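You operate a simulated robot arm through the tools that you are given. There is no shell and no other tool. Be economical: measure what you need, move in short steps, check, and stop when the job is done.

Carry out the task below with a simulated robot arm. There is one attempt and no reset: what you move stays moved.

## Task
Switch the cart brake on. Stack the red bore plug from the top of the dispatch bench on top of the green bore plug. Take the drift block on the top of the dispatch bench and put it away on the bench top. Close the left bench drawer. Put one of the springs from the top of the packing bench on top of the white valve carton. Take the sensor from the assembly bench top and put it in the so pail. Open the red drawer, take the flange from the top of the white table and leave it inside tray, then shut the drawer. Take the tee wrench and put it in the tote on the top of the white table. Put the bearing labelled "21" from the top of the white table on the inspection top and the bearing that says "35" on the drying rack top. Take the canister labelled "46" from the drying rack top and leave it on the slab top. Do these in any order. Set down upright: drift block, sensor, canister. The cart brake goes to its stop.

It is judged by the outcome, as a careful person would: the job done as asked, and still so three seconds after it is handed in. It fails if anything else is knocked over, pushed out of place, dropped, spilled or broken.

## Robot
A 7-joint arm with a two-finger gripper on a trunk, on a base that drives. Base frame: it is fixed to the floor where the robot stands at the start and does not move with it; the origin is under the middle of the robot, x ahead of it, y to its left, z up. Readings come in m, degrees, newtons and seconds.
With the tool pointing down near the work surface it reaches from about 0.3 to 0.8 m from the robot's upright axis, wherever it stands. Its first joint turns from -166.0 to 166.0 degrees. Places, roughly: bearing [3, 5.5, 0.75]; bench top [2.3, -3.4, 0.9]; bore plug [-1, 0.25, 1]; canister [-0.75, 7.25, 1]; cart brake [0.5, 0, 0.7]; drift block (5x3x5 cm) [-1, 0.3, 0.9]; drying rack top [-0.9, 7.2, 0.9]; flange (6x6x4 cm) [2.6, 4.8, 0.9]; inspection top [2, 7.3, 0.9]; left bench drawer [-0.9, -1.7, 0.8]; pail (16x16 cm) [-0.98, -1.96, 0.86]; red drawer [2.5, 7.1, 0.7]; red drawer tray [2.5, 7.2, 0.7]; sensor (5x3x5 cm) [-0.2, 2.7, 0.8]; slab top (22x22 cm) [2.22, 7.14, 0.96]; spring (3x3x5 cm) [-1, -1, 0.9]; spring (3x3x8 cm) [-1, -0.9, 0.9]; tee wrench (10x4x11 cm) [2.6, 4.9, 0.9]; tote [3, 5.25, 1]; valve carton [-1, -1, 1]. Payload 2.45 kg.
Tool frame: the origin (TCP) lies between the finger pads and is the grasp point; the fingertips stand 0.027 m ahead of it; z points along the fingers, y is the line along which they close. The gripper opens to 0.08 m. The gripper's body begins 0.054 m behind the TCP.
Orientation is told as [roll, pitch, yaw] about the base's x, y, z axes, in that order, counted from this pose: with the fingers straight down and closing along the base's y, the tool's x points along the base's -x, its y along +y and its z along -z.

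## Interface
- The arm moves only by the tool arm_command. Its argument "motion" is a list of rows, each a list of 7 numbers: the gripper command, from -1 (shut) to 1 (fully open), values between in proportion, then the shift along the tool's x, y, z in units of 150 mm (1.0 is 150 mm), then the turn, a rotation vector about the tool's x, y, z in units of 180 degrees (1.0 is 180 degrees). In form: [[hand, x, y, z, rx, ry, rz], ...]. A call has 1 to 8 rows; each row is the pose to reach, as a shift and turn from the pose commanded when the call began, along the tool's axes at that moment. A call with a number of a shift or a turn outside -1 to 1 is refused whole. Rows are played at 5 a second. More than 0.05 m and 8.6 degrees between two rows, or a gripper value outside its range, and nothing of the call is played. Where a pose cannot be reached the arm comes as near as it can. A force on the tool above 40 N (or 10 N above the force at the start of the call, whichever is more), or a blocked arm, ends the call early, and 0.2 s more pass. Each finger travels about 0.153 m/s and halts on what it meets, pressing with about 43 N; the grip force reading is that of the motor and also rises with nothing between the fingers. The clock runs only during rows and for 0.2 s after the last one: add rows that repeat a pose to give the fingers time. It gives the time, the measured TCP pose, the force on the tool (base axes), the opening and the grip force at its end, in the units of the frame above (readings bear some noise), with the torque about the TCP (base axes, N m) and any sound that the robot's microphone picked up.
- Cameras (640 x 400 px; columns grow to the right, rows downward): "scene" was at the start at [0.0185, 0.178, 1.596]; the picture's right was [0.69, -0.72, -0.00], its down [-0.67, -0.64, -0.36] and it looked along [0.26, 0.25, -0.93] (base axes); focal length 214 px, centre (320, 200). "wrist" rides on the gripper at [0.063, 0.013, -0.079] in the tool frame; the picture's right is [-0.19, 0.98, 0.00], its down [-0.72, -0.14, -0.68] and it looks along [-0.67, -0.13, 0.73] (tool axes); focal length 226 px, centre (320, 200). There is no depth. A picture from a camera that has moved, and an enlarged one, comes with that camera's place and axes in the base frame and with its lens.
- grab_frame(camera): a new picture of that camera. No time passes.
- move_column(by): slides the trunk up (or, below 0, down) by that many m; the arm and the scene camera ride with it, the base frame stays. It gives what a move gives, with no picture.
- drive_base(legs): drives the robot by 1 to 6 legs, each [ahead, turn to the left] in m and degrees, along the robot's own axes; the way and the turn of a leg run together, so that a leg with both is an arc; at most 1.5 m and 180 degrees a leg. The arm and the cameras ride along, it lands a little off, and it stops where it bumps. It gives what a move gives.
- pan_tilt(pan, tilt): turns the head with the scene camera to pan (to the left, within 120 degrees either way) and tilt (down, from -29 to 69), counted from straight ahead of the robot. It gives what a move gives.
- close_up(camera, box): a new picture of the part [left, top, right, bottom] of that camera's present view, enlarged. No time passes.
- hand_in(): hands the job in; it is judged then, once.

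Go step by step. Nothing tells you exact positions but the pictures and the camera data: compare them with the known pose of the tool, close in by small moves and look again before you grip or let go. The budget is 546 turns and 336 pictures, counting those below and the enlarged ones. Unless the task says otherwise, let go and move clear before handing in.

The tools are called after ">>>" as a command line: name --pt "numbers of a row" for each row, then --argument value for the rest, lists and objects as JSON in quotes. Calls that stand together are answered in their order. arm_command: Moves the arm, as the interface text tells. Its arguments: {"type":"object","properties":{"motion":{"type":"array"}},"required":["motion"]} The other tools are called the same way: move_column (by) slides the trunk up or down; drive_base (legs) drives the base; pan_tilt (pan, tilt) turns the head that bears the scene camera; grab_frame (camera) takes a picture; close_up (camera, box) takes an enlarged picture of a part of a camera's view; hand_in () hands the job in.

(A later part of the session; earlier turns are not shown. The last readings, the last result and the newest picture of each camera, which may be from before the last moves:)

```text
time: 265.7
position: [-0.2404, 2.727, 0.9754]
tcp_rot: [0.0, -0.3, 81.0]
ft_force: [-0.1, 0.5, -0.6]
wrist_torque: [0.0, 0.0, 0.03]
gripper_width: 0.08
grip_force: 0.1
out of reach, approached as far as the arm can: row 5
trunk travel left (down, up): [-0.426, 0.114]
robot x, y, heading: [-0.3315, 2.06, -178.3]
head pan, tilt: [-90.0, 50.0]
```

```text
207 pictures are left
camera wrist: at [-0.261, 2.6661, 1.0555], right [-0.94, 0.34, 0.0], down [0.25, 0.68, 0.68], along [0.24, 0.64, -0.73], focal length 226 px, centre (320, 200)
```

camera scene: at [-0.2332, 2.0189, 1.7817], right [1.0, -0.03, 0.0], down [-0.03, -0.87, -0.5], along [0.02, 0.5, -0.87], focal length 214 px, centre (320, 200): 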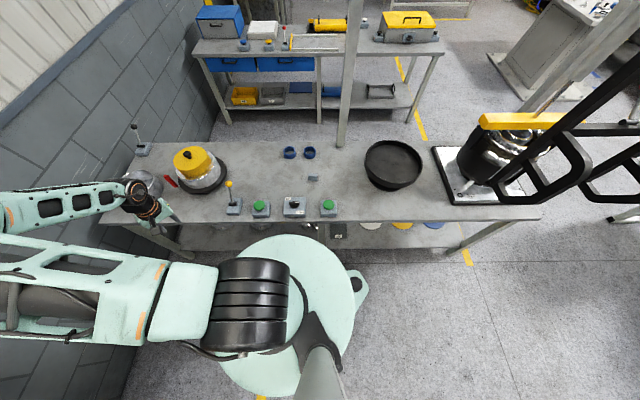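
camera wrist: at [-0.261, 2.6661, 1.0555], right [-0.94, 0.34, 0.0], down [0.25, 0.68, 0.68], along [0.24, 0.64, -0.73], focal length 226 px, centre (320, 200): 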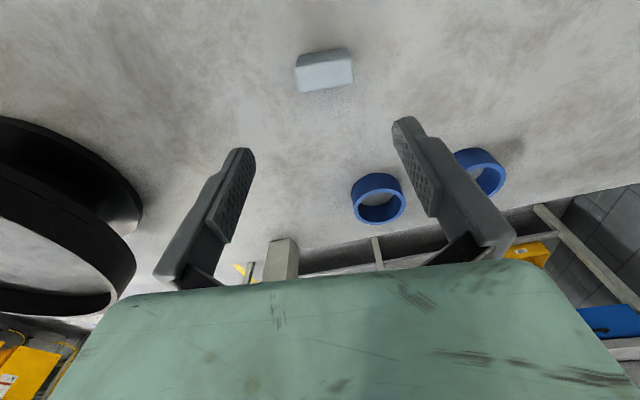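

>>> arm_command --pt "1 0 0 -0.3 0 0 0" --pt "1 0 0 -0.6 0 0 0"

>>> move_column --by -0.2

>>> grab_frame --camera "wrist"

```text
time: 266.3
position: [-0.2379, 2.7272, 1.0684]
tcp_rot: [-0.1, -0.1, 81.0]
ft_force: [-0.2, 0.0, -0.5]
wrist_torque: [0.0, 0.01, -0.01]
gripper_width: 0.0798
grip_force: 0.1
trunk travel left (down, up): [-0.426, 0.114]
robot x, y, heading: [-0.3338, 2.0549, -178.4]
head pan, tilt: [-90.0, 50.0]
```

```text
time: 268.4
position: [-0.2374, 2.7272, 0.8683]
tcp_rot: [0.0, -0.2, 80.9]
ft_force: [0.1, 0.2, -0.3]
wrist_torque: [-0.03, 0.03, 0.02]
gripper_width: 0.0802
grip_force: 0.1
trunk travel left (down, up): [-0.226, 0.314]
robot x, y, heading: [-0.3303, 2.059, -178.5]
head pan, tilt: [-90.0, 50.0]
```

```text
206 pictures are left
camera wrist: at [-0.259, 2.666, 0.9463], right [-0.94, 0.34, 0.0], down [0.25, 0.69, 0.68], along [0.23, 0.64, -0.73], focal length 226 px, centre (320, 200)
```

wrist: 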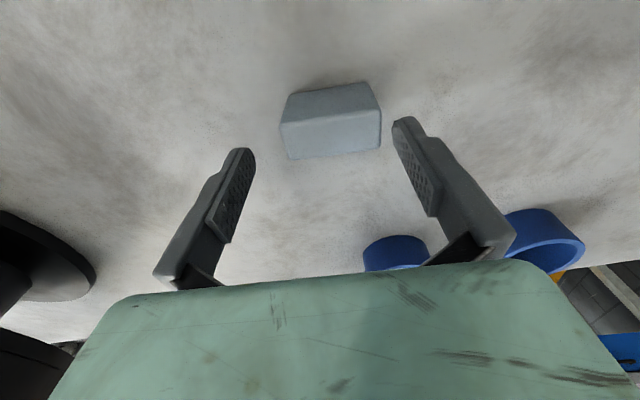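

>>> arm_command --pt "1 0.007 0.046 0.15 0 0 0" --pt "1 0.007 0.046 0.3 0 0 0" --pt "1 0.007 0.046 0.37 0 0 0"

>>> grab_frame --camera "wrist"

```text
time: 269.0
position: [-0.2449, 2.7285, 0.8367]
tcp_rot: [0.0, -0.2, 81.0]
ft_force: [-1.7, -5.8, 9.3]
wrist_torque: [-0.23, 0.51, 0.22]
gripper_width: 0.078
grip_force: 0.0
trunk travel left (down, up): [-0.226, 0.314]
robot x, y, heading: [-0.3339, 2.0556, -178.4]
head pan, tilt: [-90.0, 50.0]
stopped in row 2: the force on the tool passed its limit at 52 N (the readings are from after the stop); the commanded pose is now the measured one
```

```text
205 pictures are left
camera wrist: at [-0.2659, 2.6673, 0.9169], right [-0.94, 0.34, 0.0], down [0.25, 0.68, 0.69], along [0.24, 0.64, -0.73], focal length 226 px, centre (320, 200)
```

wrist: 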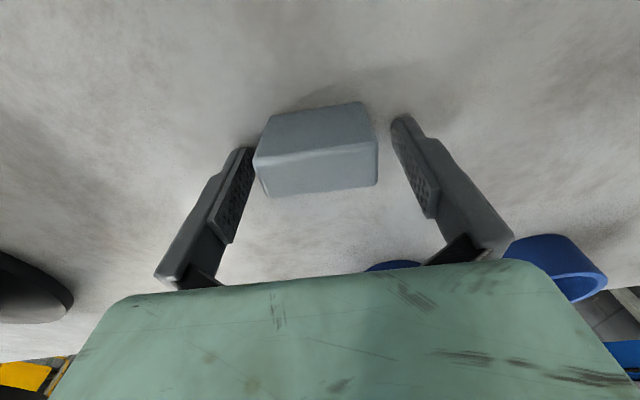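

>>> arm_command --pt "1 0 0 -0.1 0 0 0" --pt "1 0 -0.04 -0.1 0 0 0" --pt "1 0 -0.04 0 0 0 0"

>>> close_up --camera "wrist" --box '[200, 80, 440, 230]'

```text
time: 269.8
position: [-0.2383, 2.7283, 0.8384]
tcp_rot: [-0.1, -0.4, 81.0]
ft_force: [-1.2, -4.5, 9.9]
wrist_torque: [-0.28, -0.07, -0.06]
gripper_width: 0.0798
grip_force: 0.1
trunk travel left (down, up): [-0.226, 0.314]
robot x, y, heading: [-0.3354, 2.0566, -178.8]
head pan, tilt: [-90.0, 50.0]
```

```text
2.67 times, centred on (320, 155) of wrist
camera zoom: at [-0.2602, 2.6671, 0.9173], right [-0.94, 0.34, 0.0], down [0.25, 0.68, 0.69], along [0.24, 0.64, -0.73], focal length 603 px, centre (320, 320)
```

zoom: 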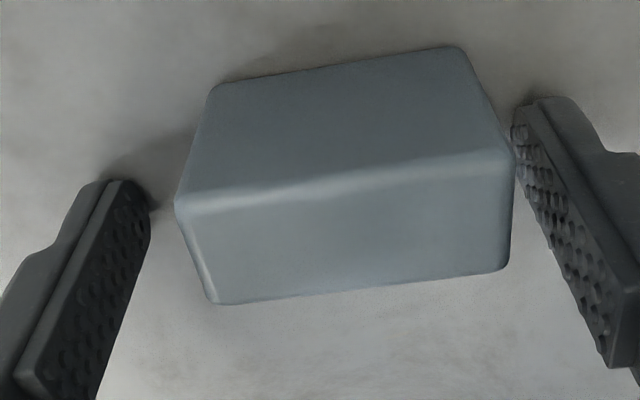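

The table is higher (z≈0.811). I lift slightly, shift toward the sensor's centre, then grip.

>>> arm_command --pt "1 0 0 -0.04 0 0 0" --pt "1 0.045 0.033 -0.04 0 0 0" --pt "1 0.09 0.033 -0.03 0 0 0"

>>> close_up --camera "wrist" --box '[200, 80, 440, 230]'

```text
time: 270.6
position: [-0.2463, 2.7153, 0.8411]
tcp_rot: [0.0, -0.2, 81.0]
ft_force: [-0.4, -0.6, 0.4]
wrist_torque: [0.03, 0.0, -0.02]
gripper_width: 0.0801
grip_force: 0.0
trunk travel left (down, up): [-0.226, 0.314]
robot x, y, heading: [-0.3366, 2.0584, -178.5]
head pan, tilt: [-90.0, 50.0]
```

```text
2.67 times, centred on (320, 155) of wrist
camera zoom: at [-0.2673, 2.6544, 0.9194], right [-0.94, 0.34, 0.0], down [0.25, 0.68, 0.68], along [0.24, 0.64, -0.73], focal length 603 px, centre (320, 320)
```

zoom: 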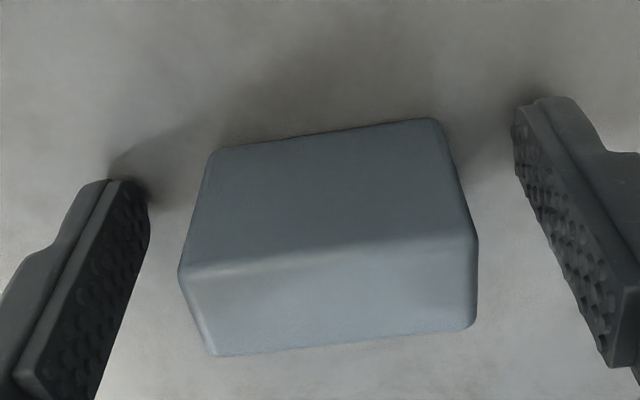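

>>> arm_command --pt "1 0.04 0 0 0 0 0" --pt "-1 0.04 0 0 0 0 0" --pt "-1 0.04 0 0 0 0 0" --pt "-1 0.04 0 0 0 0 0"

>>> grab_frame --camera "wrist"

```text
time: 271.6
position: [-0.247, 2.7094, 0.8418]
tcp_rot: [0.0, -0.3, 81.0]
ft_force: [-0.1, -0.2, 0.2]
wrist_torque: [-0.02, -0.01, 0.02]
gripper_width: 0.0489
grip_force: 43.3
trunk travel left (down, up): [-0.226, 0.314]
robot x, y, heading: [-0.3326, 2.0569, -178.2]
head pan, tilt: [-90.0, 50.0]
```

```text
202 pictures are left
camera wrist: at [-0.2682, 2.6485, 0.9201], right [-0.94, 0.34, 0.0], down [0.25, 0.68, 0.68], along [0.23, 0.64, -0.73], focal length 226 px, centre (320, 200)
```

wrist: 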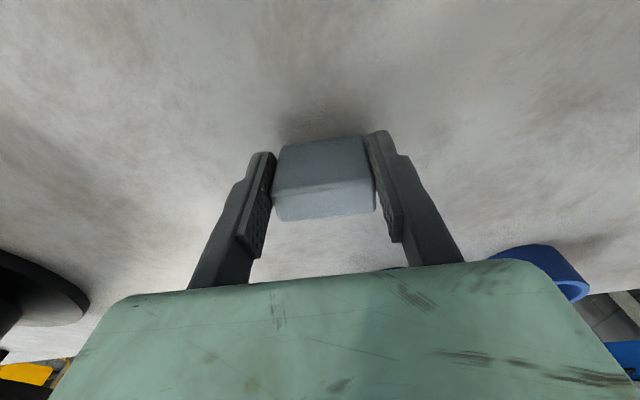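

Sensor held. Lift, raise the trunk, retract.

>>> arm_command --pt "-1 0 0 -0.3 0 0 0" --pt "-1 0 0 -0.6 0 0 0" --pt "-1 0 0 -0.9 0 0 0"

>>> move_column --by 0.2

>>> arm_command --pt "-1 0.3 0 0 0 0 0" --pt "-1 0.6 0 0 0 0 0" --pt "-1 0.9 0 0 0 0 0"

>>> arm_command --pt "-1 0.25 0 0 0 0 0" --pt "-1 0.5 0 0 0 0 0" --pt "-1 0.75 0 0 0 0 0"

```text
time: 272.4
position: [-0.248, 2.7094, 0.9765]
tcp_rot: [0.0, -0.3, 80.9]
ft_force: [0.3, 0.1, 0.0]
wrist_torque: [-0.02, 0.03, -0.01]
gripper_width: 0.0493
grip_force: 42.9
trunk travel left (down, up): [-0.226, 0.314]
robot x, y, heading: [-0.3362, 2.0598, -178.7]
head pan, tilt: [-90.0, 50.0]
```

```text
time: 274.6
position: [-0.2471, 2.7094, 1.175]
tcp_rot: [0.0, -0.2, 81.1]
ft_force: [0.5, 0.0, -0.6]
wrist_torque: [-0.01, -0.01, -0.02]
gripper_width: 0.049
grip_force: 43.4
trunk travel left (down, up): [-0.426, 0.114]
robot x, y, heading: [-0.3368, 2.0609, -178.3]
head pan, tilt: [-90.0, 50.0]
```

```text
time: 275.4
position: [-0.2682, 2.5744, 1.1779]
tcp_rot: [0.0, -0.2, 81.0]
ft_force: [0.2, -0.7, -0.5]
wrist_torque: [0.03, -0.01, 0.0]
gripper_width: 0.0484
grip_force: 43.2
trunk travel left (down, up): [-0.426, 0.114]
robot x, y, heading: [-0.3343, 2.0591, -178.6]
head pan, tilt: [-90.0, 50.0]
```

```text
time: 276.2
position: [-0.2848, 2.465, 1.1781]
tcp_rot: [-0.1, -0.4, 81.0]
ft_force: [-0.3, -0.7, -1.3]
wrist_torque: [0.02, 0.01, 0.01]
gripper_width: 0.0487
grip_force: 43.1
trunk travel left (down, up): [-0.426, 0.114]
robot x, y, heading: [-0.3328, 2.0556, -178.6]
head pan, tilt: [-90.0, 50.0]
```

>>> drive_base --legs '[[-0.3, 0], [0, 50], [0.35, 0], [0, 38.5], [1.5, 0]]'

>>> pan_tilt --pan 0 --tilt 35

>>> grab_frame --camera "scene"

```text
time: 279.7
position: [-0.1797, 2.4491, 1.1765]
tcp_rot: [-0.2, -0.3, 108.5]
ft_force: [0.2, 0.9, -0.8]
wrist_torque: [0.0, -0.01, -0.02]
gripper_width: 0.0489
grip_force: 43.2
trunk travel left (down, up): [-0.426, 0.114]
robot x, y, heading: [-0.0394, 2.0681, -152.3]
head pan, tilt: [-90.0, 50.0]
stopped in leg 2: the robot was blocked; the commanded pose is now the measured one
```

```text
time: 281.4
position: [-0.1811, 2.4488, 1.1777]
tcp_rot: [-0.1, -0.3, 108.4]
ft_force: [-0.4, -0.5, -0.5]
wrist_torque: [-0.02, -0.01, -0.01]
gripper_width: 0.0491
grip_force: 42.8
trunk travel left (down, up): [-0.426, 0.114]
robot x, y, heading: [-0.0385, 2.0657, -152.4]
head pan, tilt: [0.0, 35.0]
```

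```text
201 pictures are left
camera scene: at [-0.0341, 1.9082, 1.8159], right [-0.46, 0.89, 0.0], down [0.51, 0.26, -0.82], along [-0.73, -0.38, -0.57], focal length 214 px, centre (320, 200)
```

scene: 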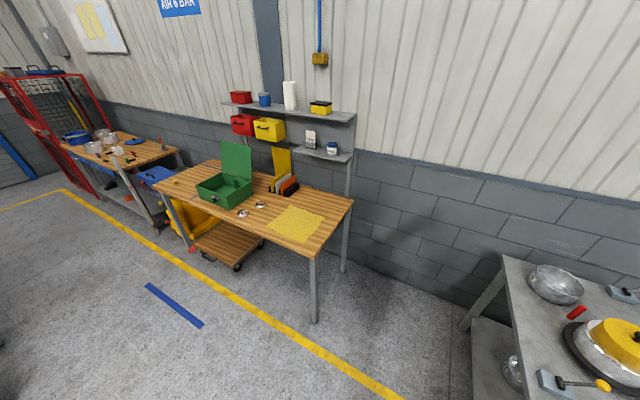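

>>> drive_base --legs '[[0.25, 0], [0, 20], [0.15, 0], [0, 50], [1.5, 0]]'

```text
time: 294.6
position: [-0.5917, 0.3485, 1.1755]
tcp_rot: [0.0, -0.3, 177.7]
ft_force: [0.1, 0.6, -0.6]
wrist_torque: [-0.01, -0.02, 0.01]
gripper_width: 0.0488
grip_force: 43.1
trunk travel left (down, up): [-0.426, 0.114]
robot x, y, heading: [-0.1817, 0.3499, -83.3]
head pan, tilt: [0.0, 35.0]
```

>>> drive_base --legs '[[0, -9], [1.5, 0], [0.7, 0]]'

>>> pan_tilt --pan -80 --tilt 45

>>> grab_frame --camera "scene"

>>> grab_frame --camera "wrist"

```text
time: 306.1
position: [-0.6872, -1.7696, 1.1768]
tcp_rot: [-0.1, -0.3, 167.8]
ft_force: [0.0, -0.2, -0.7]
wrist_torque: [0.01, -0.02, -0.01]
gripper_width: 0.049
grip_force: 43.6
trunk travel left (down, up): [-0.426, 0.114]
robot x, y, heading: [-0.2836, -1.8435, -93.0]
head pan, tilt: [0.0, 35.0]
```

```text
time: 307.6
position: [-0.6871, -1.7696, 1.1771]
tcp_rot: [-0.1, -0.3, 167.7]
ft_force: [0.0, -0.1, -0.2]
wrist_torque: [0.01, 0.01, -0.01]
gripper_width: 0.0488
grip_force: 42.9
trunk travel left (down, up): [-0.426, 0.114]
robot x, y, heading: [-0.283, -1.841, -93.1]
head pan, tilt: [-80.0, 45.0]
```

```text
200 pictures are left
camera scene: at [-0.2244, -1.8394, 1.8011], right [-0.12, 0.99, 0.0], down [0.7, 0.09, -0.71], along [-0.7, -0.09, -0.71], focal length 214 px, centre (320, 200)
```

scene: 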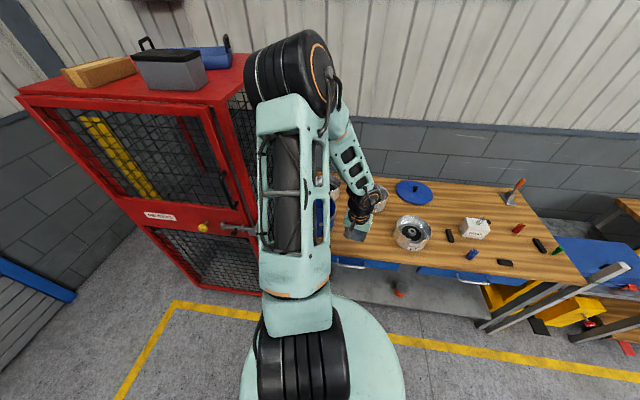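

```text
199 pictures are left
camera wrist: at [-0.6258, -1.7957, 1.2557], right [-0.4, -0.92, 0.0], down [-0.67, 0.29, 0.69], along [-0.63, 0.27, -0.73], focal length 226 px, centre (320, 200)
```

wrist: 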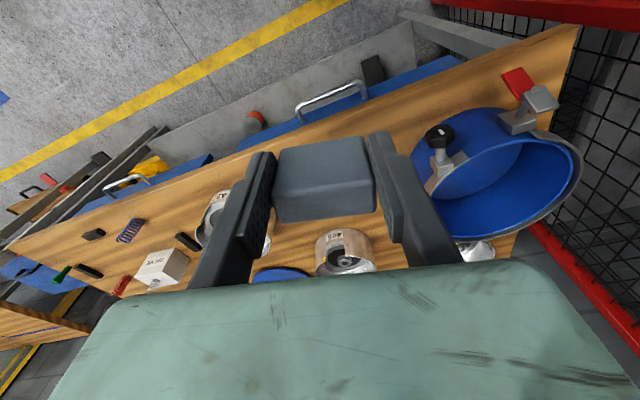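

>>> arm_command --pt "-1 -0.16 0.2 -0.1 0 0 0" --pt "-1 -0.32 0.4 -0.2 0 0 0" --pt "-1 -0.48 0.6 -0.2 0 0 0" --pt "-1 -0.64 0.82 -0.2 0 0 0"

>>> grab_frame --camera "wrist"

>>> grab_frame --camera "scene"

```text
time: 308.6
position: [-0.8058, -1.8709, 1.2074]
tcp_rot: [-0.1, -0.2, 167.8]
ft_force: [-0.1, -0.4, -0.4]
wrist_torque: [0.04, -0.03, -0.03]
gripper_width: 0.0489
grip_force: 43.1
trunk travel left (down, up): [-0.426, 0.114]
robot x, y, heading: [-0.2824, -1.8406, -92.8]
head pan, tilt: [-80.0, 45.0]
```

```text
198 pictures are left
camera wrist: at [-0.7454, -1.898, 1.2856], right [-0.4, -0.92, 0.0], down [-0.67, 0.29, 0.68], along [-0.63, 0.27, -0.73], focal length 226 px, centre (320, 200)
```

wrist: 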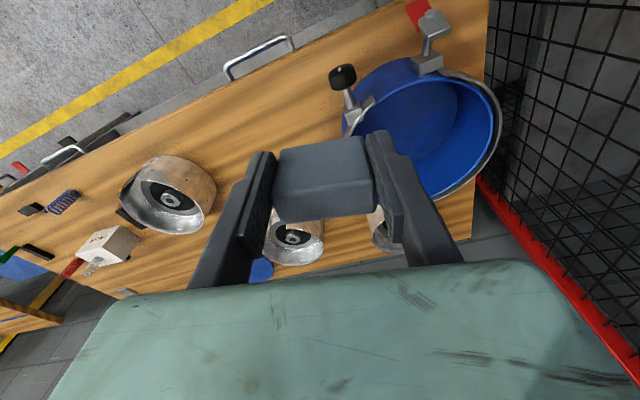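

```text
197 pictures are left
camera scene: at [-0.2252, -1.8402, 1.8011], right [-0.12, 0.99, 0.0], down [0.7, 0.09, -0.71], along [-0.7, -0.08, -0.71], focal length 214 px, centre (320, 200)
```

scene: 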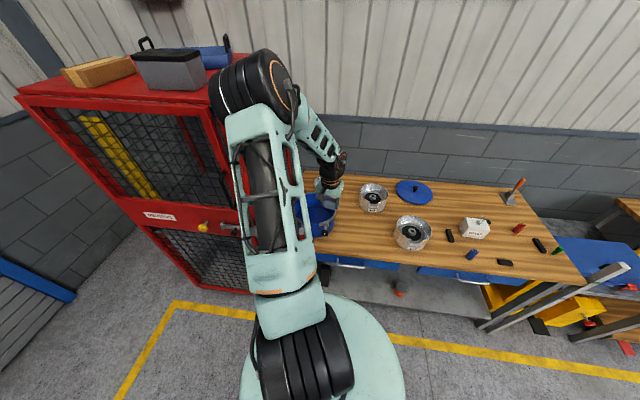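

>>> move_column --by -0.12

>>> arm_command --pt "-1 -0.25 0.18 0 0 0 0" --pt "-1 -0.5 0.36 0 0 0 0" --pt "-1 -0.75 0.54 0 0 0 0" --pt "-1 -0.85 0.7 0 0 0 0"

>>> grab_frame --camera "wrist"

>>> grab_frame --camera "scene"

```text
time: 310.1
position: [-0.805, -1.8717, 1.0875]
tcp_rot: [0.0, -0.3, 167.8]
ft_force: [0.0, 1.2, -0.7]
wrist_torque: [0.0, 0.02, -0.02]
gripper_width: 0.0487
grip_force: 43.3
trunk travel left (down, up): [-0.306, 0.234]
robot x, y, heading: [-0.2859, -1.8417, -93.3]
head pan, tilt: [-80.0, 45.0]
```

```text
time: 311.1
position: [-0.951, -1.9453, 1.0862]
tcp_rot: [-0.2, -0.1, 167.7]
ft_force: [-0.2, -0.4, -1.6]
wrist_torque: [0.01, 0.03, 0.02]
gripper_width: 0.0489
grip_force: 43.1
trunk travel left (down, up): [-0.306, 0.234]
robot x, y, heading: [-0.2803, -1.8417, -93.3]
head pan, tilt: [-80.0, 45.0]
```

```text
196 pictures are left
camera wrist: at [-0.8909, -1.9722, 1.1661], right [-0.4, -0.92, 0.0], down [-0.67, 0.29, 0.68], along [-0.63, 0.27, -0.73], focal length 226 px, centre (320, 200)
```

wrist: 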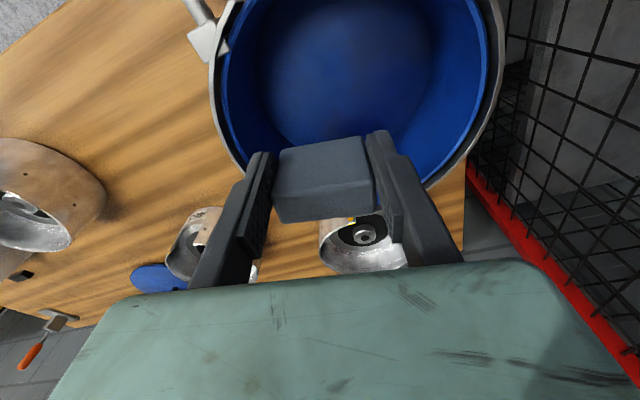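

```text
195 pictures are left
camera scene: at [-0.225, -1.8398, 1.6811], right [-0.12, 0.99, 0.0], down [0.7, 0.09, -0.71], along [-0.7, -0.08, -0.71], focal length 214 px, centre (320, 200)
```

scene: 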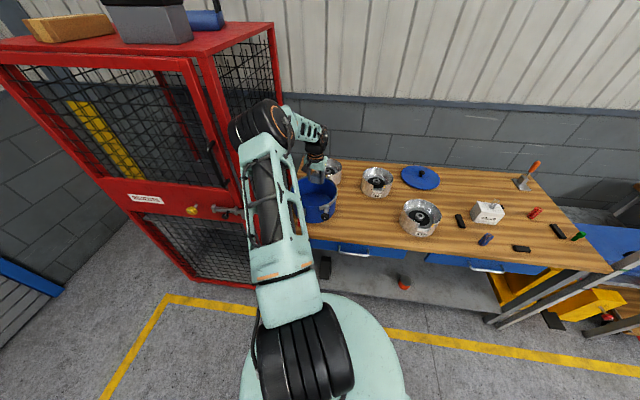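

The pail rim is about 0.25 m wide, centred ≈(-0.96,-1.98). I centre over it and descend carefully.

>>> arm_command --pt "-1 -0.07 0.22 0 0 0 0" --pt "-1 -0.07 0.22 0.25 0 0 0" --pt "-1 -0.07 0.22 0.5 0 0 0" --pt "-1 -0.07 0.22 0.75 0 0 0"

>>> grab_frame --camera "wrist"

>>> close_up --camera "scene" --box '[260, 120, 380, 240]'

```text
time: 312.1
position: [-0.9711, -1.9754, 0.9734]
tcp_rot: [0.0, -0.3, 167.7]
ft_force: [0.2, -0.5, -0.2]
wrist_torque: [-0.04, 0.0, -0.03]
gripper_width: 0.0488
grip_force: 42.9
trunk travel left (down, up): [-0.306, 0.234]
robot x, y, heading: [-0.2826, -1.8401, -93.0]
head pan, tilt: [-80.0, 45.0]
```

```text
194 pictures are left
camera wrist: at [-0.9099, -2.002, 1.0514], right [-0.4, -0.92, 0.0], down [-0.67, 0.29, 0.69], along [-0.63, 0.27, -0.73], focal length 226 px, centre (320, 200)
```

wrist: 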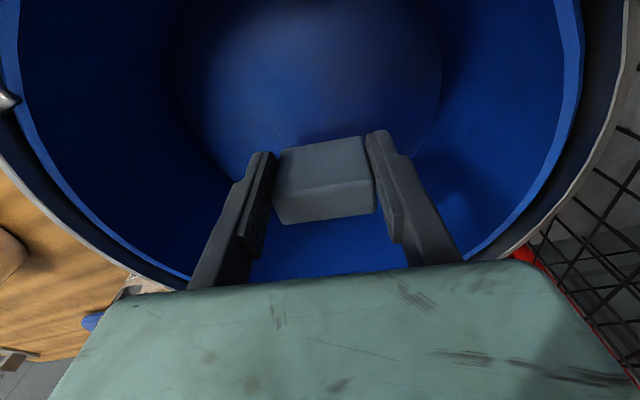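

```text
3.33 times, centred on (320, 180) of scene
camera zoom: at [-0.2251, -1.8396, 1.6811], right [-0.12, 0.99, 0.0], down [0.7, 0.09, -0.71], along [-0.7, -0.08, -0.71], focal length 715 px, centre (320, 267)
```

zoom: 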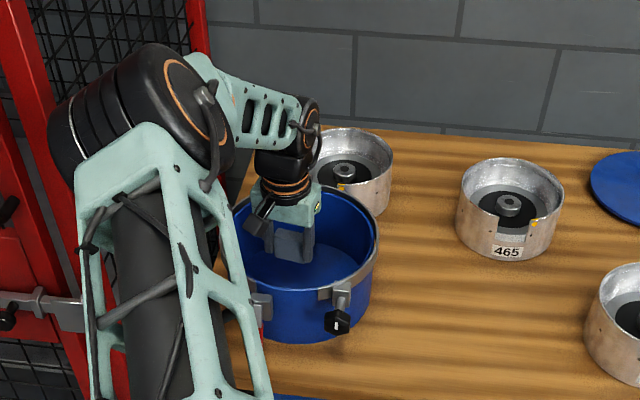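

>>> arm_command --pt "-1 0.06 0 0.07 0 0 0" --pt "-1 0.06 0 0.14 0 0 0" --pt "-1 0.06 0 0.21 0 0 0" --pt "-1 0.06 0 0.26 0 0 0" --pt "-1 0.06 0 0.31 0 0 0" --pt "-1 0.06 0 0.36 0 0 0"

>>> grab_frame --camera "wrist"

```text
time: 313.5
position: [-0.9618, -1.9766, 0.9199]
tcp_rot: [0.0, -0.4, 167.8]
ft_force: [0.8, -0.3, -0.6]
wrist_torque: [0.02, -0.02, 0.0]
gripper_width: 0.0488
grip_force: 43.4
trunk travel left (down, up): [-0.306, 0.234]
robot x, y, heading: [-0.2806, -1.8368, -93.0]
head pan, tilt: [-80.0, 45.0]
```

```text
192 pictures are left
camera wrist: at [-0.9008, -2.0042, 0.9991], right [-0.4, -0.92, 0.0], down [-0.67, 0.29, 0.69], along [-0.63, 0.27, -0.73], focal length 226 px, centre (320, 200)
```

wrist: 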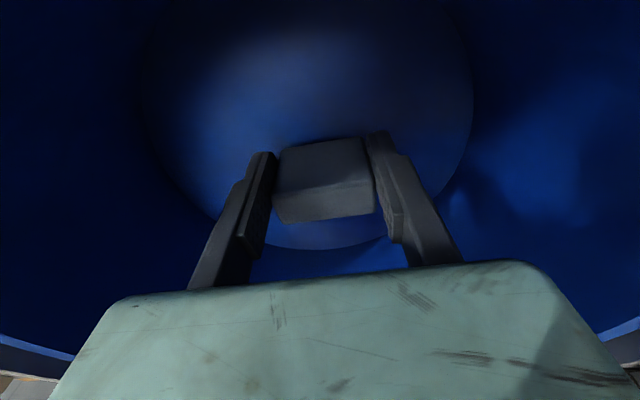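

>>> arm_command --pt "-1 0 0 0.03 0 0 0" --pt "-1 0 0 0.06 0 0 0" --pt "-1 0 0 0.09 0 0 0" --pt "-1 0 0 0.12 0 0 0" --pt "-1 0 0 0.15 0 0 0" --pt "-1 0 0 0.18 0 0 0"

```text
time: 314.8
position: [-0.9654, -1.9782, 0.9068]
tcp_rot: [0.2, -0.9, 168.0]
ft_force: [-0.4, -0.3, 17.4]
wrist_torque: [0.12, 0.03, -0.02]
gripper_width: 0.0486
grip_force: 42.9
trunk travel left (down, up): [-0.306, 0.234]
robot x, y, heading: [-0.2808, -1.8443, -93.0]
head pan, tilt: [-80.0, 45.0]
stopped in row 6: the force on the tool passed its limit at 46 N (the readings are from after the stop); the commanded pose is now the measured one
```

Contact with the pail bottom. Release and rise.

>>> arm_command --pt "-0.2 0 0 -0.01 0 0 0" --pt "0.3 0 0 -0.01 0 0 0" --pt "0.7 0 0 -0.01 0 0 0" --pt "0.7 0 0 -0.2 0 0 0" --pt "0.7 0 0 -0.5 0 0 0" --pt "0.7 0 0 -0.8 0 0 0"

>>> grab_frame --camera "wrist"

```text
time: 316.1
position: [-0.9644, -1.9758, 1.0245]
tcp_rot: [0.0, -0.6, 168.0]
ft_force: [1.2, 0.2, 0.4]
wrist_torque: [-0.03, 0.0, 0.0]
gripper_width: 0.0679
grip_force: 0.0
trunk travel left (down, up): [-0.306, 0.234]
robot x, y, heading: [-0.2825, -1.8401, -93.3]
head pan, tilt: [-80.0, 45.0]
```

```text
191 pictures are left
camera wrist: at [-0.9019, -2.0024, 1.1037], right [-0.39, -0.92, 0.0], down [-0.67, 0.29, 0.69], along [-0.63, 0.27, -0.73], focal length 226 px, centre (320, 200)
```

wrist: 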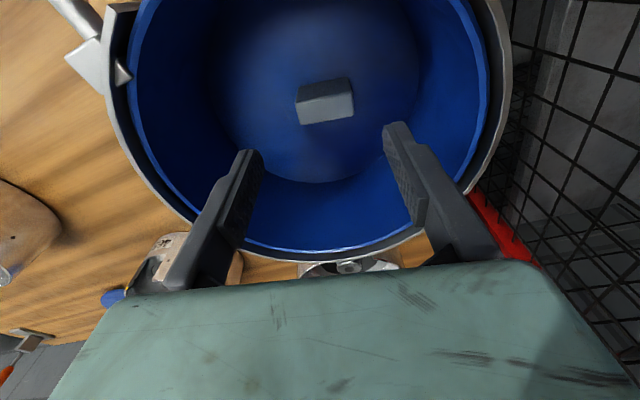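

Sensor stands in the pail. I retract, turn around and head north.

>>> arm_command --pt "1 0.1 0 -0.3 0 0 0" --pt "1 0.35 0 -0.5 0 0 0" --pt "1 0.65 0 -0.5 0 0 0" --pt "1 0.95 0 -0.5 0 0 0"

>>> arm_command --pt "1 0.3 -0.05 0 0 0 0" --pt "1 0.6 -0.1 0 0 0 0" --pt "1 0.9 -0.15 0 0 0 0"

>>> drive_base --legs '[[0, 60], [0.15, 0], [0, 120], [1.5, 0], [1.5, 0]]'

>>> pan_tilt --pan 0 --tilt 25

>>> grab_frame --camera "scene"

```text
time: 317.1
position: [-0.8208, -2.0077, 1.0997]
tcp_rot: [0.1, -0.6, 167.9]
ft_force: [0.0, 0.4, 0.4]
wrist_torque: [0.03, 0.03, 0.0]
gripper_width: 0.08
grip_force: 0.1
trunk travel left (down, up): [-0.306, 0.234]
robot x, y, heading: [-0.2783, -1.8381, -93.2]
head pan, tilt: [-80.0, 45.0]
```

```text
time: 317.9
position: [-0.6854, -2.0154, 1.0989]
tcp_rot: [0.1, -0.7, 167.9]
ft_force: [0.1, 0.4, 0.2]
wrist_torque: [-0.02, 0.01, 0.02]
gripper_width: 0.08
grip_force: 0.0
trunk travel left (down, up): [-0.306, 0.234]
robot x, y, heading: [-0.2816, -1.8403, -93.2]
head pan, tilt: [-80.0, 45.0]
```

```text
time: 341.5
position: [0.3997, 1.304, 1.0983]
tcp_rot: [0.0, -0.6, -11.5]
ft_force: [0.2, -0.8, 0.9]
wrist_torque: [0.03, -0.01, 0.03]
gripper_width: 0.08
grip_force: 0.1
trunk travel left (down, up): [-0.306, 0.234]
robot x, y, heading: [-0.0047, 1.1227, 87.4]
head pan, tilt: [-80.0, 45.0]
```

```text
time: 343.0
position: [0.399, 1.3023, 1.0974]
tcp_rot: [0.1, -0.6, -11.5]
ft_force: [0.2, 0.6, -0.2]
wrist_torque: [0.01, -0.01, -0.01]
gripper_width: 0.08
grip_force: 0.2
trunk travel left (down, up): [-0.306, 0.234]
robot x, y, heading: [-0.0039, 1.1252, 87.5]
head pan, tilt: [0.0, 25.0]
```

```text
190 pictures are left
camera scene: at [-0.1424, 1.2018, 1.7117], right [1.0, -0.04, 0.0], down [-0.02, -0.42, -0.91], along [0.04, 0.91, -0.42], focal length 214 px, centre (320, 200)
```

scene: 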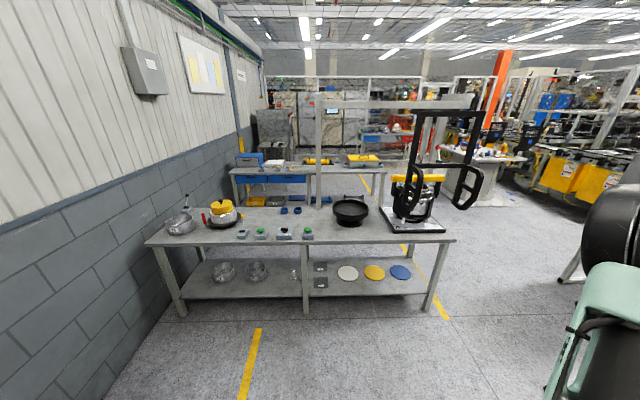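

>>> drive_base --legs '[[0, -55], [1.5, 0], [0.4, 0], [0, 50]]'

>>> grab_frame --camera "scene"

```text
time: 357.5
position: [2.0028, 2.3493, 1.0983]
tcp_rot: [0.2, -0.6, -14.2]
ft_force: [0.3, 0.4, -0.8]
wrist_torque: [-0.02, -0.03, -0.01]
gripper_width: 0.0799
grip_force: 0.0
trunk travel left (down, up): [-0.306, 0.234]
robot x, y, heading: [1.5891, 2.1923, 84.9]
head pan, tilt: [0.0, 25.0]
```

```text
189 pictures are left
camera scene: at [1.4568, 2.274, 1.7117], right [1.0, -0.09, 0.0], down [-0.04, -0.42, -0.91], along [0.08, 0.9, -0.42], focal length 214 px, centre (320, 200)
```

scene: 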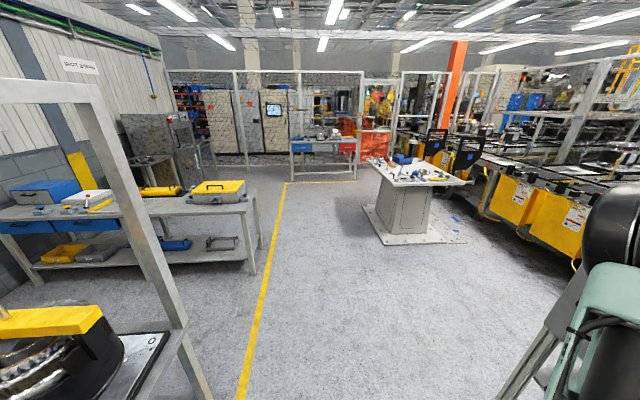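

>>> drive_base --legs '[[0, -5.5], [1.5, 0], [0.9, 0], [0, 10.5]]'

>>> pan_tilt --pan -55 --tilt 35

>>> grab_frame --camera "scene"

```text
time: 370.6
position: [2.4139, 4.7706, 1.0987]
tcp_rot: [0.0, -0.5, -7.9]
ft_force: [0.4, 0.7, -0.5]
wrist_torque: [-0.01, 0.0, 0.02]
gripper_width: 0.0801
grip_force: 0.0
trunk travel left (down, up): [-0.306, 0.234]
robot x, y, heading: [2.0238, 4.5641, 91.0]
head pan, tilt: [0.0, 25.0]
```

```text
time: 371.8
position: [2.4146, 4.7709, 1.097]
tcp_rot: [0.1, -0.7, -8.0]
ft_force: [0.4, 0.4, -0.7]
wrist_torque: [-0.02, -0.02, 0.01]
gripper_width: 0.0799
grip_force: 0.1
trunk travel left (down, up): [-0.306, 0.234]
robot x, y, heading: [2.0246, 4.5688, 91.0]
head pan, tilt: [-55.0, 35.0]
```

```text
188 pictures are left
camera scene: at [1.9527, 4.5957, 1.6959], right [0.59, -0.81, 0.0], down [-0.46, -0.34, -0.82], along [0.66, 0.48, -0.57], focal length 214 px, centre (320, 200)
```

scene: 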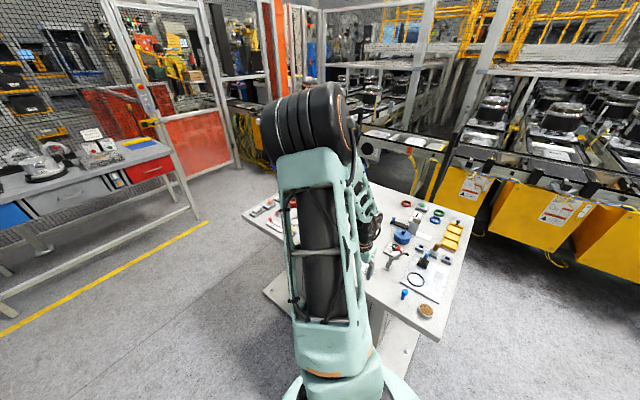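

>>> grab_frame --camera "wrist"

>>> close_up --camera "scene" --box '[350, 170, 480, 350]'

```text
187 pictures are left
camera wrist: at [2.3538, 4.7916, 1.1764], right [0.33, 0.94, 0.0], down [0.68, -0.24, 0.69], along [0.65, -0.22, -0.73], focal length 226 px, centre (320, 200)
```

wrist: 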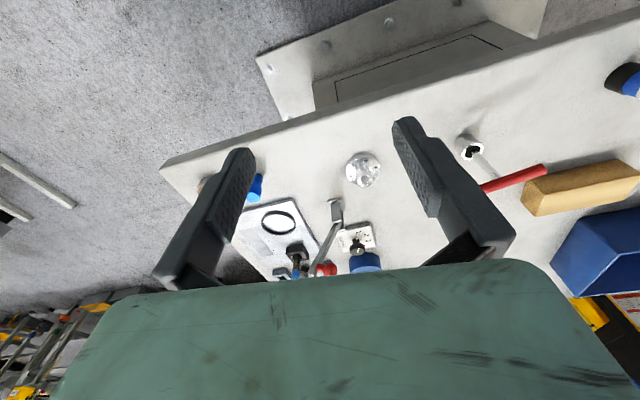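

```text
2.22 times, centred on (415, 260) of scene
camera zoom: at [1.9527, 4.5957, 1.6959], right [0.59, -0.81, 0.0], down [-0.46, -0.34, -0.82], along [0.66, 0.48, -0.57], focal length 477 px, centre (109, 67)
```

zoom: 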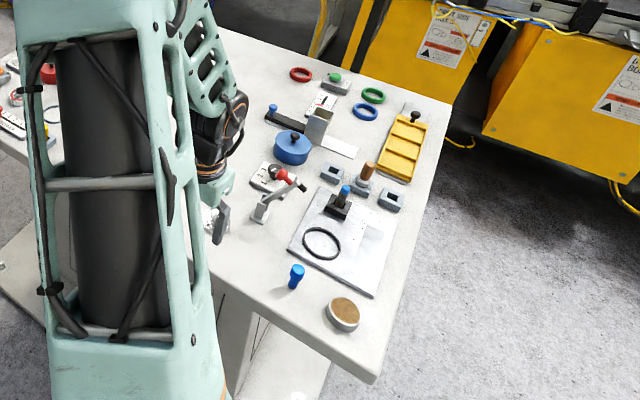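

The flange is ≈(2.56,4.78) and a red-handled tool ≈(2.58,4.93). I move north along the table for a better look.

>>> drive_base --legs '[[0.4, 0]]'

>>> grab_frame --camera "wrist"

>>> pan_tilt --pan -110 --tilt 40

>>> grab_frame --camera "scene"

```text
time: 374.3
position: [2.4068, 5.1712, 1.0984]
tcp_rot: [0.0, -0.5, -8.0]
ft_force: [0.8, 0.0, -1.2]
wrist_torque: [-0.05, -0.01, 0.0]
gripper_width: 0.0799
grip_force: 0.0
trunk travel left (down, up): [-0.306, 0.234]
robot x, y, heading: [2.0141, 4.9693, 91.1]
head pan, tilt: [-55.0, 35.0]
```

```text
185 pictures are left
camera wrist: at [2.3461, 5.1917, 1.1763], right [0.33, 0.94, 0.0], down [0.68, -0.24, 0.69], along [0.65, -0.23, -0.72], focal length 226 px, centre (320, 200)
```

wrist: 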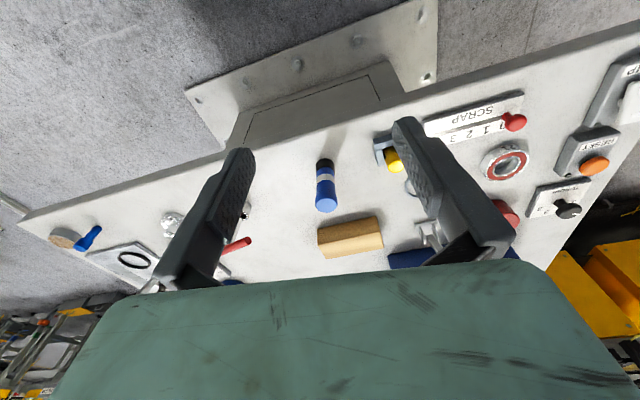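

```text
time: 375.5
position: [2.4068, 5.1703, 1.0977]
tcp_rot: [0.1, -0.6, -8.1]
ft_force: [0.2, 0.3, -0.7]
wrist_torque: [-0.03, 0.01, -0.01]
gripper_width: 0.0798
grip_force: 0.0
trunk travel left (down, up): [-0.306, 0.234]
robot x, y, heading: [2.015, 4.9679, 91.1]
head pan, tilt: [-110.0, 40.0]
```

```text
184 pictures are left
camera scene: at [1.9539, 4.9168, 1.6884], right [-0.32, -0.95, 0.0], down [-0.61, 0.21, -0.77], along [0.72, -0.25, -0.64], focal length 214 px, centre (320, 200)
```

scene: 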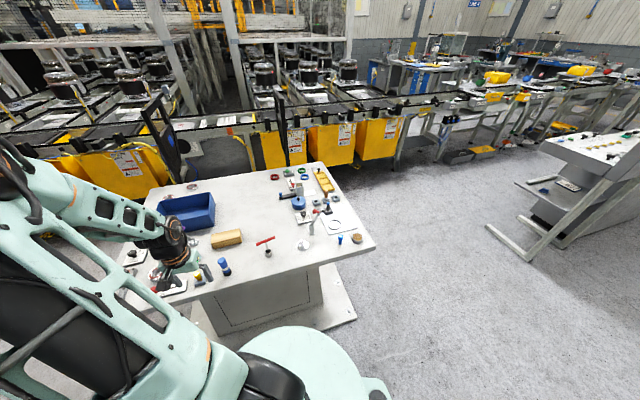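

>>> close_up --camera "scene" --box '[110, 150, 390, 310]'

>>> close_up --camera "wrist" --box '[380, 50, 640, 260]'

```text
2.29 times, centred on (250, 230) of scene
camera zoom: at [1.9539, 4.9168, 1.6884], right [-0.32, -0.95, 0.0], down [-0.61, 0.21, -0.77], along [0.72, -0.25, -0.64], focal length 490 px, centre (480, 131)
```

zoom: 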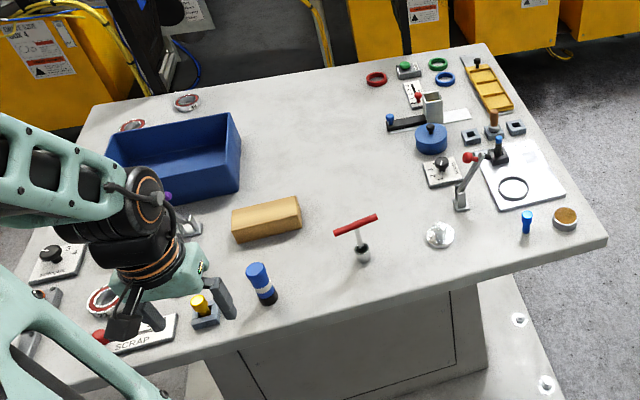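

```text
1.90 times, centred on (510, 155) of wrist
camera zoom: at [2.3461, 5.1911, 1.1765], right [0.33, 0.94, 0.0], down [0.68, -0.24, 0.69], along [0.65, -0.22, -0.73], focal length 431 px, centre (-42, 286)
```

zoom: 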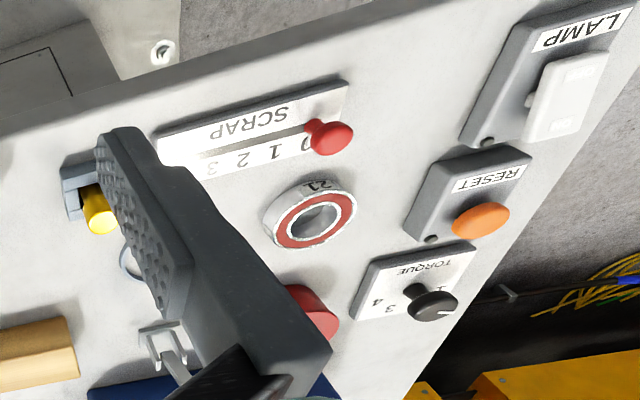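

The tee wrench stands at ≈(2.60,4.95) with its red bar along y at z≈0.945. I rotate to close across the bar and come over it.

>>> arm_command --pt "1 -0.2 -0.18 0 0 0 0.045" --pt "1 -0.4 -0.36 0 0 0 0.09" --pt "1 -0.6 -0.54 0 0 0 0.135" --pt "1 -0.8 -0.72 0 0 0 0.18" --pt "1 -0.92 -0.81 0 0 0 0.225" --pt "1 -0.92 -0.81 0 0 0 0.27" --pt "1 -0.92 -0.81 0 0 0 0.315" --pt "1 -0.92 -0.81 0 0 0 0.36"

>>> grab_frame --camera "wrist"

>>> close_up --camera "scene" --box '[200, 190, 340, 290]'

```text
time: 377.3
position: [2.528, 5.0315, 1.0988]
tcp_rot: [0.5, -0.2, -73.0]
ft_force: [-0.4, 0.5, 0.5]
wrist_torque: [0.02, -0.03, -0.05]
gripper_width: 0.0798
grip_force: 0.1
trunk travel left (down, up): [-0.306, 0.234]
robot x, y, heading: [2.0116, 4.9715, 91.0]
head pan, tilt: [-110.0, 40.0]
```

```text
181 pictures are left
camera wrist: at [2.5207, 5.0947, 1.1777], right [0.99, 0.1, 0.01], down [0.07, -0.73, 0.68], along [0.08, -0.68, -0.73], focal length 226 px, centre (320, 200)
```

wrist: 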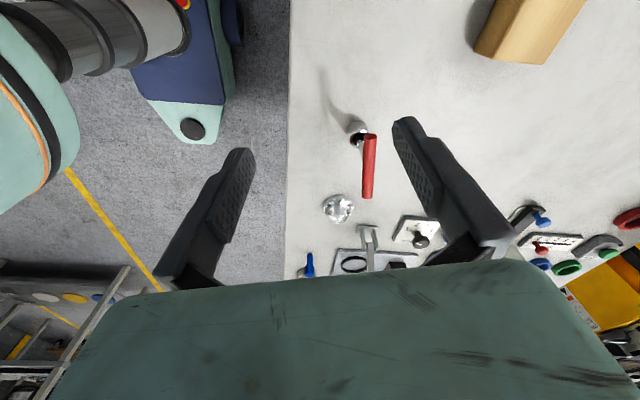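

```text
4.00 times, centred on (270, 240) of scene
camera zoom: at [1.954, 4.9168, 1.6884], right [-0.32, -0.95, 0.0], down [-0.61, 0.21, -0.77], along [0.72, -0.25, -0.64], focal length 858 px, centre (520, 40)
```

zoom: 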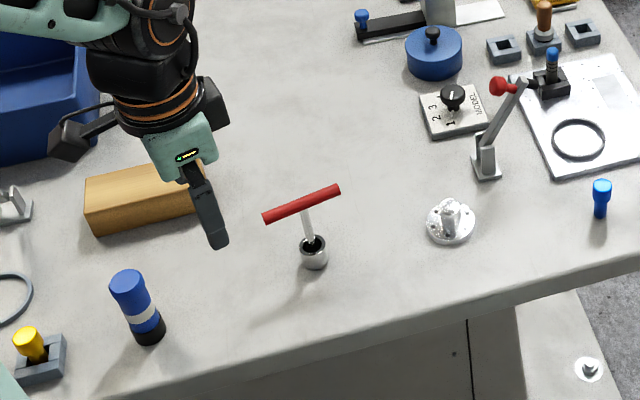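

>>> arm_command --pt "1 -0.2 0.08 0.1 0 0 0.015" --pt "1 -0.4 0.15 0.25 0 0 0.029" --pt "1 -0.6 0.22 0.42 0 0 0.029" --pt "1 -0.736 0.277 0.6 0 0 0.029" --pt "1 -0.736 0.277 0.72 0 0 0.029"

>>> grab_frame --camera "wrist"

```text
time: 378.5
position: [2.6005, 4.9386, 0.993]
tcp_rot: [0.6, -0.1, -78.1]
ft_force: [-0.1, -0.3, 0.0]
wrist_torque: [0.0, 0.0, 0.0]
gripper_width: 0.0801
grip_force: 0.0
trunk travel left (down, up): [-0.306, 0.234]
robot x, y, heading: [2.0111, 4.9676, 91.3]
head pan, tilt: [-110.0, 40.0]
```

```text
179 pictures are left
camera wrist: at [2.5997, 5.0018, 1.0721], right [1.0, 0.01, 0.01], down [0.0, -0.73, 0.68], along [0.02, -0.68, -0.73], focal length 226 px, centre (320, 200)
```

wrist: 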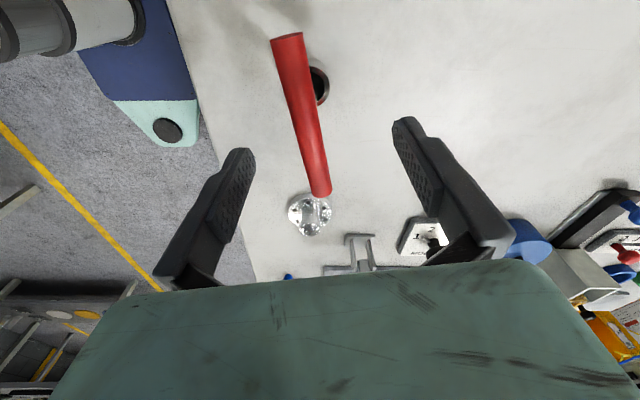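

>>> arm_command --pt "1 0.007 -0.033 0.1 0 0 0.01" --pt "1 0.007 -0.033 0.2 0 0 0.01" --pt "1 0.007 -0.033 0.3 0 0 0.01" --pt "-1 0.007 -0.033 0.3 0 0 0.01" --pt "-1 0.007 -0.033 0.3 0 0 0.01" --pt "-1 0.007 -0.033 0.3 0 0 0.01"

>>> grab_frame --camera "wrist"

```text
time: 379.9
position: [2.5949, 4.9374, 0.9474]
tcp_rot: [0.5, -0.1, -79.9]
ft_force: [-0.1, 0.1, -0.2]
wrist_torque: [0.01, -0.02, 0.0]
gripper_width: 0.0127
grip_force: 38.8
trunk travel left (down, up): [-0.306, 0.234]
robot x, y, heading: [2.0166, 4.9645, 90.9]
head pan, tilt: [-110.0, 40.0]
```

```text
178 pictures are left
camera wrist: at [2.5969, 5.0011, 1.0259], right [1.0, -0.02, 0.01], down [-0.02, -0.73, 0.68], along [-0.01, -0.68, -0.73], focal length 226 px, centre (320, 200)
```

wrist: 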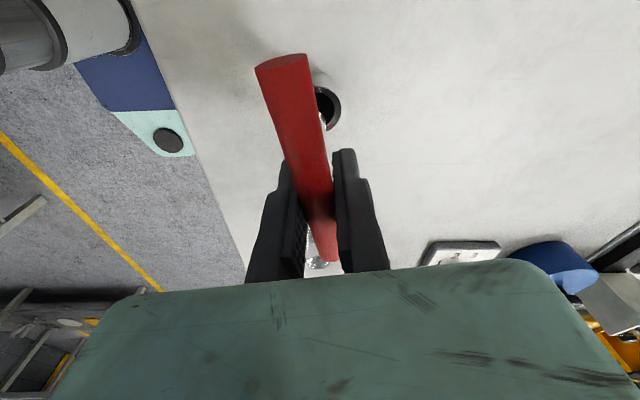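

Bar gripped (12.7 mm). Lift gently.

>>> arm_command --pt "-1 0 0 -0.1 0 0 0" --pt "-1 0 0 -0.3 0 0 0" --pt "-1 0 0 -0.6 0 0 0" --pt "-1 0 0 -0.9 0 0 0"

>>> grab_frame --camera "wrist"

>>> close_up --camera "scene" --box '[200, 150, 360, 290]'

```text
time: 380.9
position: [2.5937, 4.938, 1.0823]
tcp_rot: [0.6, -0.2, -79.9]
ft_force: [0.8, 0.0, -1.3]
wrist_torque: [-0.01, -0.02, 0.02]
gripper_width: 0.0129
grip_force: 39.1
trunk travel left (down, up): [-0.306, 0.234]
robot x, y, heading: [2.0141, 4.9683, 91.2]
head pan, tilt: [-110.0, 40.0]
```

```text
177 pictures are left
camera wrist: at [2.5945, 5.0025, 1.1602], right [1.0, -0.02, 0.01], down [-0.02, -0.73, 0.68], along [0.0, -0.68, -0.73], focal length 226 px, centre (320, 200)
```

wrist: 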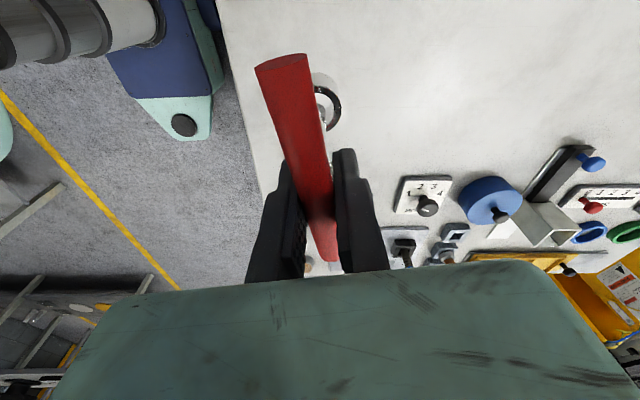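

```text
2.86 times, centred on (280, 220) of scene
camera zoom: at [1.9533, 4.9166, 1.6884], right [-0.32, -0.95, 0.0], down [-0.61, 0.21, -0.77], along [0.73, -0.25, -0.64], focal length 613 px, centre (434, 143)
```

zoom: 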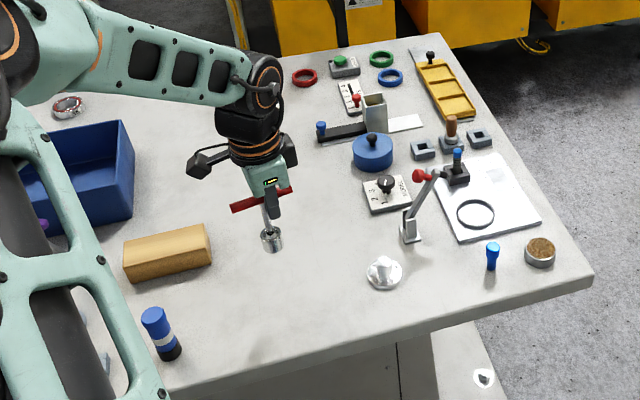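

Wrench lifted. I retract and drive around to the table's north side, where tote and bearings are reachable.

>>> arm_command --pt "-1 0 -0.3 -0.15 0 0 0" --pt "-1 0 -0.6 -0.3 0 0 0" --pt "-1 0 -0.9 -0.4 0 0 0"

>>> drive_base --legs '[[1.2, 0], [0, -45]]'

>>> pan_tilt --pan 0 --tilt 40

>>> grab_frame --camera "scene"

```text
refused: row 1 steps farther than a row can; nothing moved
```

```text
time: 389.0
position: [2.3872, 5.7153, 1.0817]
tcp_rot: [0.6, -0.1, -124.6]
ft_force: [0.6, 0.0, -1.0]
wrist_torque: [-0.01, 0.03, -0.03]
gripper_width: 0.0129
grip_force: 39.2
trunk travel left (down, up): [-0.306, 0.234]
robot x, y, heading: [1.997, 6.1436, 46.0]
head pan, tilt: [-110.0, 40.0]
```

```text
time: 390.9
position: [2.3882, 5.7152, 1.0807]
tcp_rot: [0.6, -0.1, -124.7]
ft_force: [-0.3, -0.1, -1.0]
wrist_torque: [-0.02, 0.01, 0.0]
gripper_width: 0.013
grip_force: 39.8
trunk travel left (down, up): [-0.306, 0.234]
robot x, y, heading: [1.996, 6.1452, 46.1]
head pan, tilt: [0.0, 40.0]
```

```text
175 pictures are left
camera scene: at [1.94, 6.287, 1.6884], right [0.72, -0.69, 0.0], down [-0.45, -0.46, -0.77], along [0.53, 0.55, -0.64], focal length 214 px, centre (320, 200)
```

scene: 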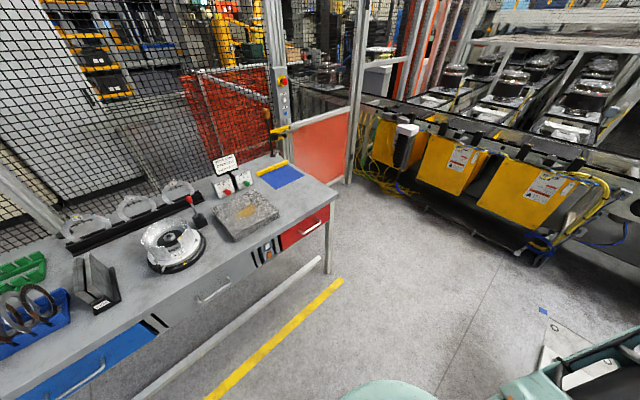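

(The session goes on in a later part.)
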